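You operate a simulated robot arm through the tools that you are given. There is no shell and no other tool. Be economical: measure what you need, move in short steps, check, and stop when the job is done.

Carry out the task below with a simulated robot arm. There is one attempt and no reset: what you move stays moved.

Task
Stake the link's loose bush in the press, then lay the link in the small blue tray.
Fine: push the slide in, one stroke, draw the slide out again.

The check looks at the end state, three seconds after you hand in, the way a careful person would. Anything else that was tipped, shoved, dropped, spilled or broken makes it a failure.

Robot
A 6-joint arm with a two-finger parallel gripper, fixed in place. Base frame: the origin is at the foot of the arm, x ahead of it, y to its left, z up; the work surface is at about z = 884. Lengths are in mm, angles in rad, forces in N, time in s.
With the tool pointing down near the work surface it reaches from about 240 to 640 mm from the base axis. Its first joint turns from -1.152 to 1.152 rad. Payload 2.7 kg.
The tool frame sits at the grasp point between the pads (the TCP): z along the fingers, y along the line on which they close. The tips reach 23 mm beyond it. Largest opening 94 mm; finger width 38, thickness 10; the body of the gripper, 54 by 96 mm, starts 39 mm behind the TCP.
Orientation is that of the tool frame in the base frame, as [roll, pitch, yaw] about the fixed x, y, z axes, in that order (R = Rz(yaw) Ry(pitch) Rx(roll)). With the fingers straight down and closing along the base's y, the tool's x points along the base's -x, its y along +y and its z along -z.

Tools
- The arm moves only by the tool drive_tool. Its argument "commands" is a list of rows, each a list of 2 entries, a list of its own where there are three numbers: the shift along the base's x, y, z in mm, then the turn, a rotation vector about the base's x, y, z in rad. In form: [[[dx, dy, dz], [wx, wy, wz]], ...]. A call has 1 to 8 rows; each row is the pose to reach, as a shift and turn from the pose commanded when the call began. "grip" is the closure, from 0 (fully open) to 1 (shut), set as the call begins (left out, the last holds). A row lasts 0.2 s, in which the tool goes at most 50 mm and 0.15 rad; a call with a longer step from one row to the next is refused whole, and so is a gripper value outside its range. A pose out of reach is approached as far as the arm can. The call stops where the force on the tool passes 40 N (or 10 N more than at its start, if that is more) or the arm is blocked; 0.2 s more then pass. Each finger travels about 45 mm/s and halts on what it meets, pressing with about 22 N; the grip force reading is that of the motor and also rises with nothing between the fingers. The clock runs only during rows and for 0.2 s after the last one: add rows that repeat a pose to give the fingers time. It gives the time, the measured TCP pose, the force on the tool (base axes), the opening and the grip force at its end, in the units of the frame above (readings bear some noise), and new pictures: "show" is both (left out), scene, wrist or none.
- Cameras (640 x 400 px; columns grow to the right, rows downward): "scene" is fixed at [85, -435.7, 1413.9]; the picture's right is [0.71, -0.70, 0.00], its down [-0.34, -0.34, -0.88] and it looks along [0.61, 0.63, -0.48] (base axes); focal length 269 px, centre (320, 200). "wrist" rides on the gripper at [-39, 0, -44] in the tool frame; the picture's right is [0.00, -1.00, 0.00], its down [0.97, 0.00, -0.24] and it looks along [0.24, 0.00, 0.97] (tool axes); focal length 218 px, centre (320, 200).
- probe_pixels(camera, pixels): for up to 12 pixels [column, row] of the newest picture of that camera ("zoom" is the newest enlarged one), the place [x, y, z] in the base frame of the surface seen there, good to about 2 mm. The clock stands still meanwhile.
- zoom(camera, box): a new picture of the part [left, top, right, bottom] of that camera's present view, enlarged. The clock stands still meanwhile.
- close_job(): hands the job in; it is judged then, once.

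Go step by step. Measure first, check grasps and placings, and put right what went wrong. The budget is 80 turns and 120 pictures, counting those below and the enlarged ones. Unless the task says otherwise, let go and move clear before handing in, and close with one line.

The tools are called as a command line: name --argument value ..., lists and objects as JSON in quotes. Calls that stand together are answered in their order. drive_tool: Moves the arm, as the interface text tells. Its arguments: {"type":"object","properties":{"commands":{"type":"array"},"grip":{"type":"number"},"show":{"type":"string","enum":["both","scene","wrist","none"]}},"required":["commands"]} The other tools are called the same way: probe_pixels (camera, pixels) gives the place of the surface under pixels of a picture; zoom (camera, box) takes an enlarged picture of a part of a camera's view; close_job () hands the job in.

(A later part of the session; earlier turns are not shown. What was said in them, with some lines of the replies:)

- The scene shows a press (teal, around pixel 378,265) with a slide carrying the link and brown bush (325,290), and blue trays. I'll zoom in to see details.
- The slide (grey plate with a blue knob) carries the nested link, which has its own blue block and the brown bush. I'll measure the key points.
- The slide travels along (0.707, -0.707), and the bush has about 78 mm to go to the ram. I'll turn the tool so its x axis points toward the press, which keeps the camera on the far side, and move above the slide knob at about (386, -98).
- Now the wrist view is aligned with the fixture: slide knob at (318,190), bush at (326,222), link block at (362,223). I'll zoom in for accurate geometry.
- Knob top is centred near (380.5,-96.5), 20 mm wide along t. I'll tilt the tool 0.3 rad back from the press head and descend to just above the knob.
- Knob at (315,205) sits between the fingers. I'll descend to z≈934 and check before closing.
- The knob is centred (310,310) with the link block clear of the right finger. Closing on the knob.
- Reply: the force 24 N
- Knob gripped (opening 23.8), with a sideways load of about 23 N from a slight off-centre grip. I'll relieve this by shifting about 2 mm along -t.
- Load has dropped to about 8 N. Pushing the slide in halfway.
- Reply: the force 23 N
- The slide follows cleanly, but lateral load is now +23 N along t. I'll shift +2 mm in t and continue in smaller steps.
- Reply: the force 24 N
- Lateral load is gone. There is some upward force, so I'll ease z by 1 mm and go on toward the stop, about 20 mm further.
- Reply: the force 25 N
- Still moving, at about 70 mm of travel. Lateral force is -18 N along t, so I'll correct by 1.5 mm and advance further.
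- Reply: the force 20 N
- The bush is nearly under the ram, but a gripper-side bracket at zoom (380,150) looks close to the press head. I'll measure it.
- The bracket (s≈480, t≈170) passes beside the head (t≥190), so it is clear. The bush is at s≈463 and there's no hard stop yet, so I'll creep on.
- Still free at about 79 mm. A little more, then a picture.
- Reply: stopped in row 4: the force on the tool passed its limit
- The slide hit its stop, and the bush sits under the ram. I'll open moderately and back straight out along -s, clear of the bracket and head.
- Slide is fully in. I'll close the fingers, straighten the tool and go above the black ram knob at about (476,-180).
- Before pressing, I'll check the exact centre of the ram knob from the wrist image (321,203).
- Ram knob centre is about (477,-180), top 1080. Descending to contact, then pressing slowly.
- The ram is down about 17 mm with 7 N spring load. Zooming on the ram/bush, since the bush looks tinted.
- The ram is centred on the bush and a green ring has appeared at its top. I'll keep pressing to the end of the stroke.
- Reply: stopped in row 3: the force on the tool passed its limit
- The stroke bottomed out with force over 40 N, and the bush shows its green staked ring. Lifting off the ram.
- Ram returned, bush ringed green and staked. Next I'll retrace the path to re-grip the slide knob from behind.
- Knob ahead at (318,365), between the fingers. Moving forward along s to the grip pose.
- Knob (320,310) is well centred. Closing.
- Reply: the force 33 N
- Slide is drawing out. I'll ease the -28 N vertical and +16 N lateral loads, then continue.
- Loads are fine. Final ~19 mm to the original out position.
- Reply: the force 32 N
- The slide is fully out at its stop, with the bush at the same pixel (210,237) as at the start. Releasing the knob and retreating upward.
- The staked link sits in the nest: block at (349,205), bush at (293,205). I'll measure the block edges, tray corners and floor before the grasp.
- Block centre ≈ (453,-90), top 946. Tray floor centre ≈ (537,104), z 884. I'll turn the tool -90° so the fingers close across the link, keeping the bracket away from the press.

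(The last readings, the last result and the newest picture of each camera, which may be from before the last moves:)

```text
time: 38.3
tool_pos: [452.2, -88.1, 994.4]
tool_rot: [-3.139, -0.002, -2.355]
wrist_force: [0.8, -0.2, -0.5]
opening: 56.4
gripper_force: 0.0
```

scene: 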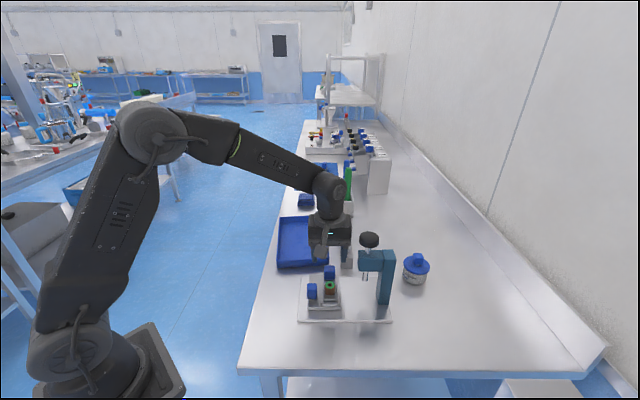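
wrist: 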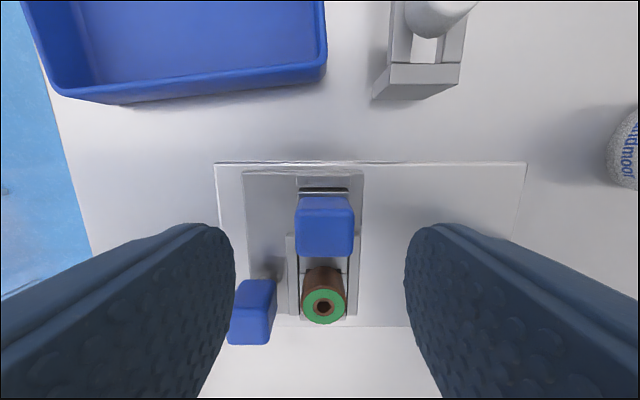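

The block (325,228) is about 2 mm off along s. I'll correct and descend to z 940.

drive_tool --commands '[[[1.2, -1.7, -20], [0, 0, 0]], [[1.2, -1.7, -40], [0, 0, 0]], [[1.2, -1.7, -54], [0, 0, 0]], [[1.2, -1.7, -54], [0, 0, 0]]]'

```text
time: 39.3
tool_pos: [451.8, -91.3, 940.9]
tool_rot: [-3.14, -0.003, -2.357]
wrist_force: [-1.1, 0.6, -0.1]
opening: 56.5
gripper_force: 0.0
```

scene: 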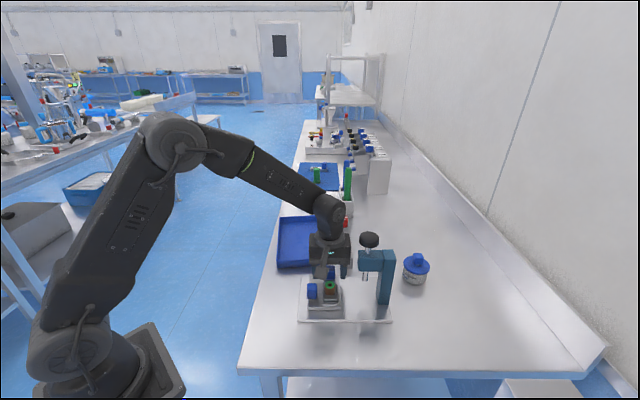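
wrist: 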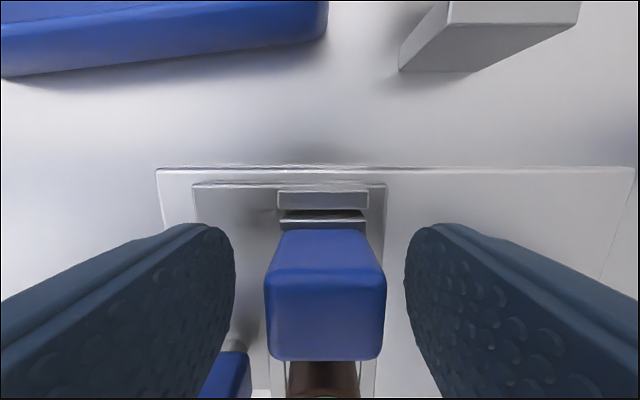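

The block is centred at (325,295), with the fingers either side. Closing.

drive_tool --commands '[[[0, 0, 0], [0, 0, 0]], [[0, 0, 0], [0, 0, 0]], [[0, 0, 0], [0, 0, 0]], [[0, 0, 0], [0, 0, 0]]]' --grip 1 --show "none"

drive_tool --commands '[[[0, 0, 3], [0, 0, 0]], [[0, 0, 8], [0, 0, 0]], [[0, 0, 15], [0, 0, 0]], [[0, 0, 25], [0, 0, 0]]]'

zoom --camera "scene" --box '[280, 220, 440, 330]'

```text
time: 40.3
tool_pos: [451.4, -91.9, 941.7]
tool_rot: [-3.141, -0.004, -2.357]
wrist_force: [-0.2, -0.3, 0.5]
opening: 27.9
gripper_force: 22.4
```

```text
time: 41.3
tool_pos: [452.3, -91.5, 964.0]
tool_rot: [-3.14, -0.001, -2.355]
wrist_force: [-0.2, -0.2, -1.3]
opening: 27.9
gripper_force: 21.9
```

scene: 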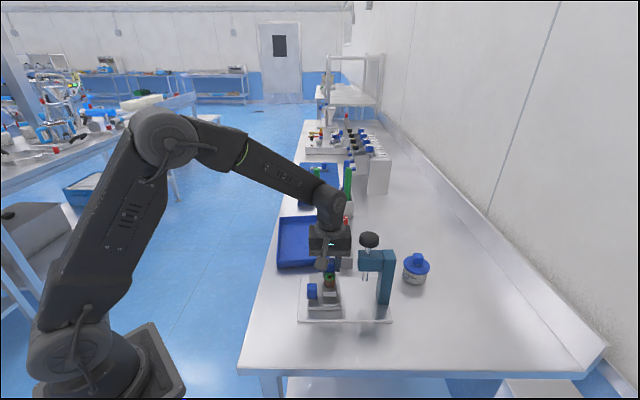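
wrist: 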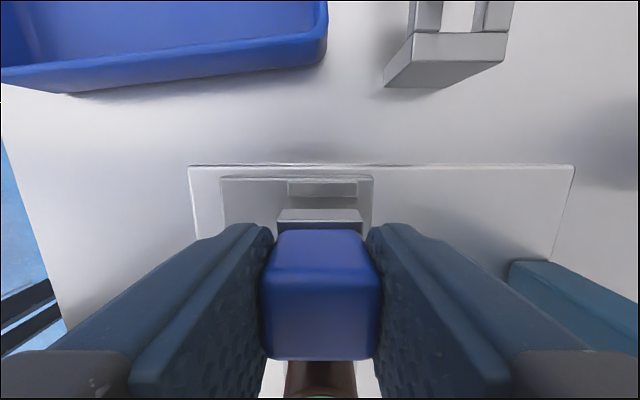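

```text
3.64 times, centred on (360, 275) of scene
```

zoom: 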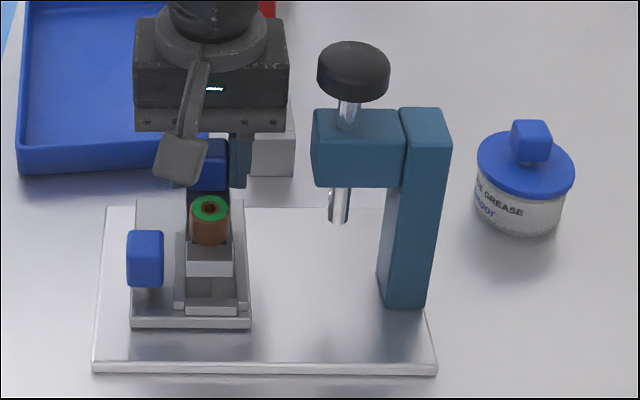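

The link is lifted with the bush attached, and slide and press undisturbed. Raising and carrying it over to the tray.

drive_tool --commands '[[[0, 0, 40], [0, 0, 0]], [[0, 10, 65], [0, 0, 0]], [[15, 40, 70], [0, 0, 0]], [[33, 80, 70], [0, 0, 0]], [[53, 120, 70], [0, 0, 0]], [[73, 160, 70], [0, 0, 0]], [[90, 190, 70], [0, 0, 0]], [[98, 210, 70], [0, 0, 0]]]'

```text
time: 43.1
tool_pos: [551.3, 117.4, 1037.0]
tool_rot: [-3.141, -0.003, -2.356]
wrist_force: [1.0, 0.1, -2.3]
opening: 27.7
gripper_force: 21.9
```

scene: 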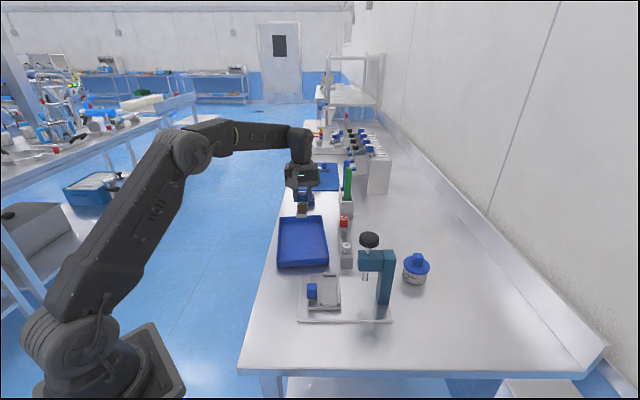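
wrist: 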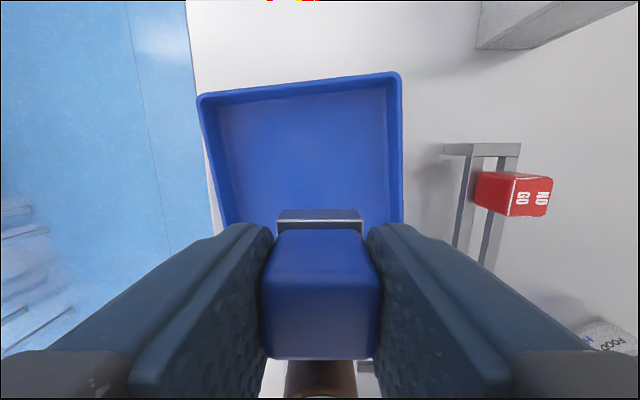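

Over the tray centre. Lowering to about 935 and then gently until contact.

drive_tool --commands '[[[0, 0, -40], [0, 0, 0]], [[0, 0, -75], [0, 0, 0]], [[0, 0, -95], [0, 0, 0]], [[0, 0, -102], [0, 0, 0]], [[0, 0, -102], [0, 0, 0]]]' --show "scene"

zoom --camera "scene" --box '[260, 180, 350, 275]'

```text
time: 44.3
tool_pos: [550.2, 118.8, 934.0]
tool_rot: [-3.139, -0.001, -2.358]
wrist_force: [-1.0, 0.6, -1.3]
opening: 27.9
gripper_force: 22.1
```

scene: 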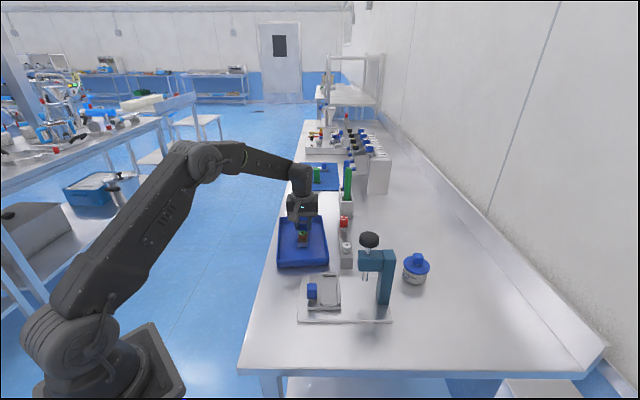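

```text
4.21 times, centred on (305, 228) of scene
```

zoom: 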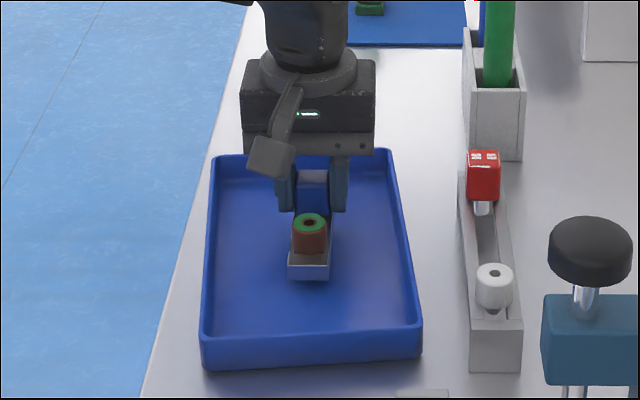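

Link hovers centrally in the tray. Lowering gently.

drive_tool --commands '[[[0, 0, -2], [0, 0, 0]], [[0, 0, -4], [0, 0, 0]], [[0, 0, -6], [0, 0, 0]], [[0, 0, -8], [0, 0, 0]], [[0, 0, -9], [0, 0, 0]], [[0, 0, -10], [0, 0, 0]]]' --show "none"

zoom --camera "scene" --box '[280, 215, 330, 260]'

```text
time: 45.7
tool_pos: [552.1, 118.0, 924.3]
tool_rot: [-3.14, -0.001, -2.355]
wrist_force: [-0.3, -0.3, 0.0]
opening: 27.8
gripper_force: 22.1
```

```text
8.89 times, centred on (305, 238) of scene
```

zoom: 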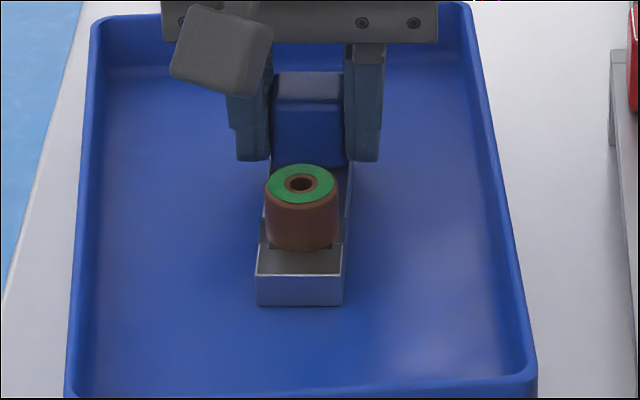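

Very close to the floor, with no contact yet. A few more mm in 1 mm steps.

drive_tool --commands '[[[0, 0, -1], [0, 0, 0]], [[0, 0, -2], [0, 0, 0]], [[0, 0, -3], [0, 0, 0]]]' --show "none"

zoom --camera "scene" --box '[280, 215, 330, 260]'

probe_pixels --camera "zoom" --pixels '[[300, 300], [300, 304], [300, 315], [280, 300]]'

```text
time: 46.5
tool_pos: [551.4, 117.5, 922.6]
tool_rot: [-3.139, 0.001, -2.356]
wrist_force: [-2.8, 0.1, 14.2]
opening: 28.0
gripper_force: 22.1
```

```text
8.89 times, centred on (305, 238) of scene
```

zoom: 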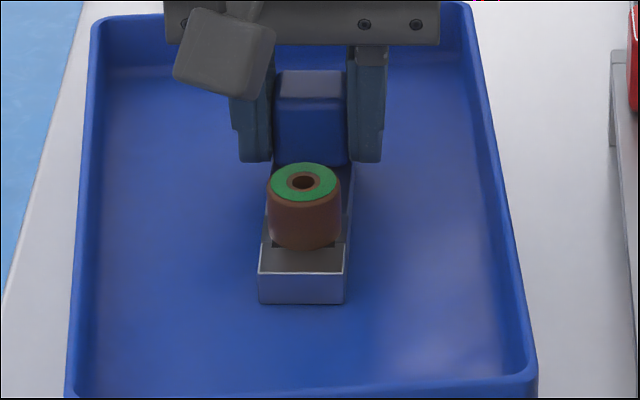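

```text
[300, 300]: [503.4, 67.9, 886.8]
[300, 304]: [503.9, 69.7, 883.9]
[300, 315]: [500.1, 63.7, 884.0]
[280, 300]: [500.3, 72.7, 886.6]
```

Contact with the floor (14 N up, and the link's lower edge is at z≈884). Opening and lifting off.

drive_tool --commands '[[[0, 0, 0.5], [0, 0, 0]], [[0, 0, 0.5], [0, 0, 0]], [[0, 0, 0.5], [0, 0, 0]], [[0, 0, 0.5], [0, 0, 0]]]' --grip 0.45 --show "none"

drive_tool --commands '[[[0, 0, 10], [0, 0, 0]], [[0, 0, 30], [0, 0, 0]], [[0, 0, 70], [0, 0, 0]], [[0, 0, 115], [0, 0, 0]], [[-10, 20, 160], [0, 0, 0]], [[-40, 40, 200], [0, 0, 0]], [[-70, 50, 230], [0, 0, 0]]]'

zoom --camera "scene" --box '[250, 190, 440, 330]'

```text
time: 47.5
tool_pos: [552.3, 118.2, 921.7]
tool_rot: [-3.14, -0.001, -2.356]
wrist_force: [-0.2, -0.1, 0.1]
opening: 51.6
gripper_force: 0.0
```

```text
refused: row 5 steps farther than a row can; nothing moved
```

```text
2.86 times, centred on (345, 260) of scene
```

zoom: 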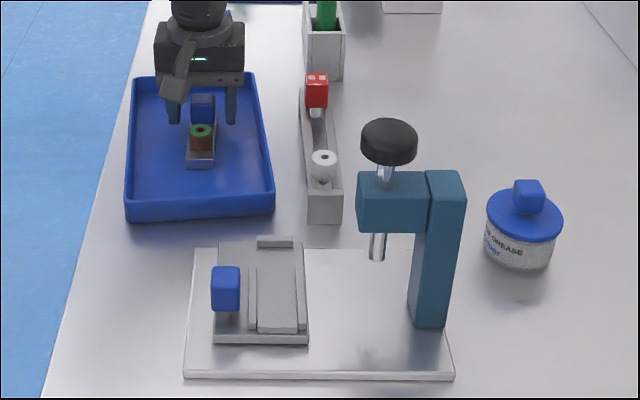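

The fingers are open and the link stands flat; only the retreat was refused for step size. Repeating it with smaller steps.

drive_tool --commands '[[[0, 0, 10], [0, 0, 0]], [[0, 0, 30], [0, 0, 0]], [[0, 0, 65], [0, 0, 0]], [[0, 0, 105], [0, 0, 0]], [[0, 0, 145], [0, 0, 0]], [[-20, 10, 180], [0, 0, 0]], [[-45, 20, 210], [0, 0, 0]]]'

zoom --camera "scene" --box '[250, 190, 440, 330]'

```text
time: 49.1
tool_pos: [507.2, 138.1, 1134.2]
tool_rot: [-3.14, -0.005, -2.357]
wrist_force: [-0.4, 0.3, 0.0]
opening: 51.8
gripper_force: 0.1
```

scene: 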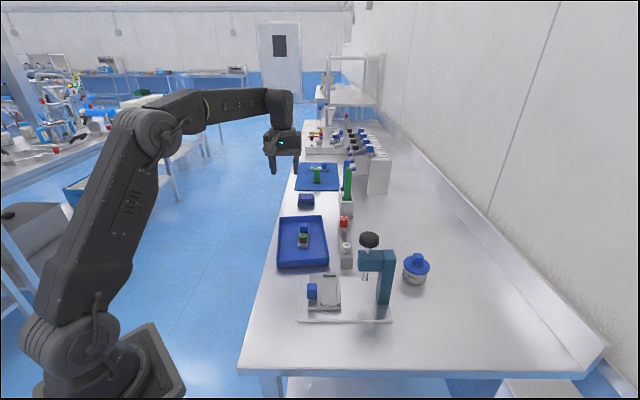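
wrist: 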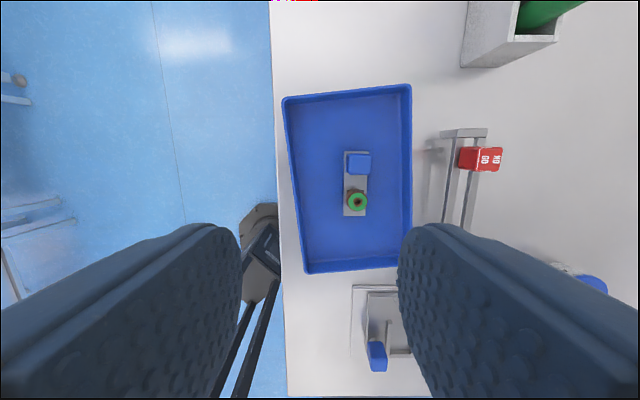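

```text
2.86 times, centred on (345, 260) of scene
```

zoom: 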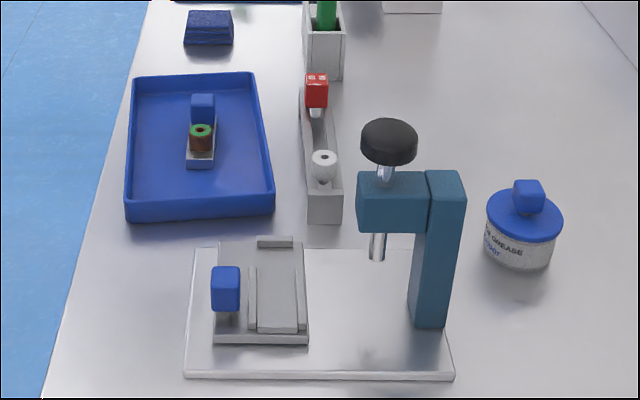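

The link lies flat in the blue tray with its staked bush (zoom 200,135), the slide is out, the ram is up, and the gripper is clear with nothing else disturbed. Handing in.

close_job

```text
The job is handed in.
```

The bush was staked in one stroke, the slide is drawn back out, and the link lies flat in the blue tray; the job is handed in.
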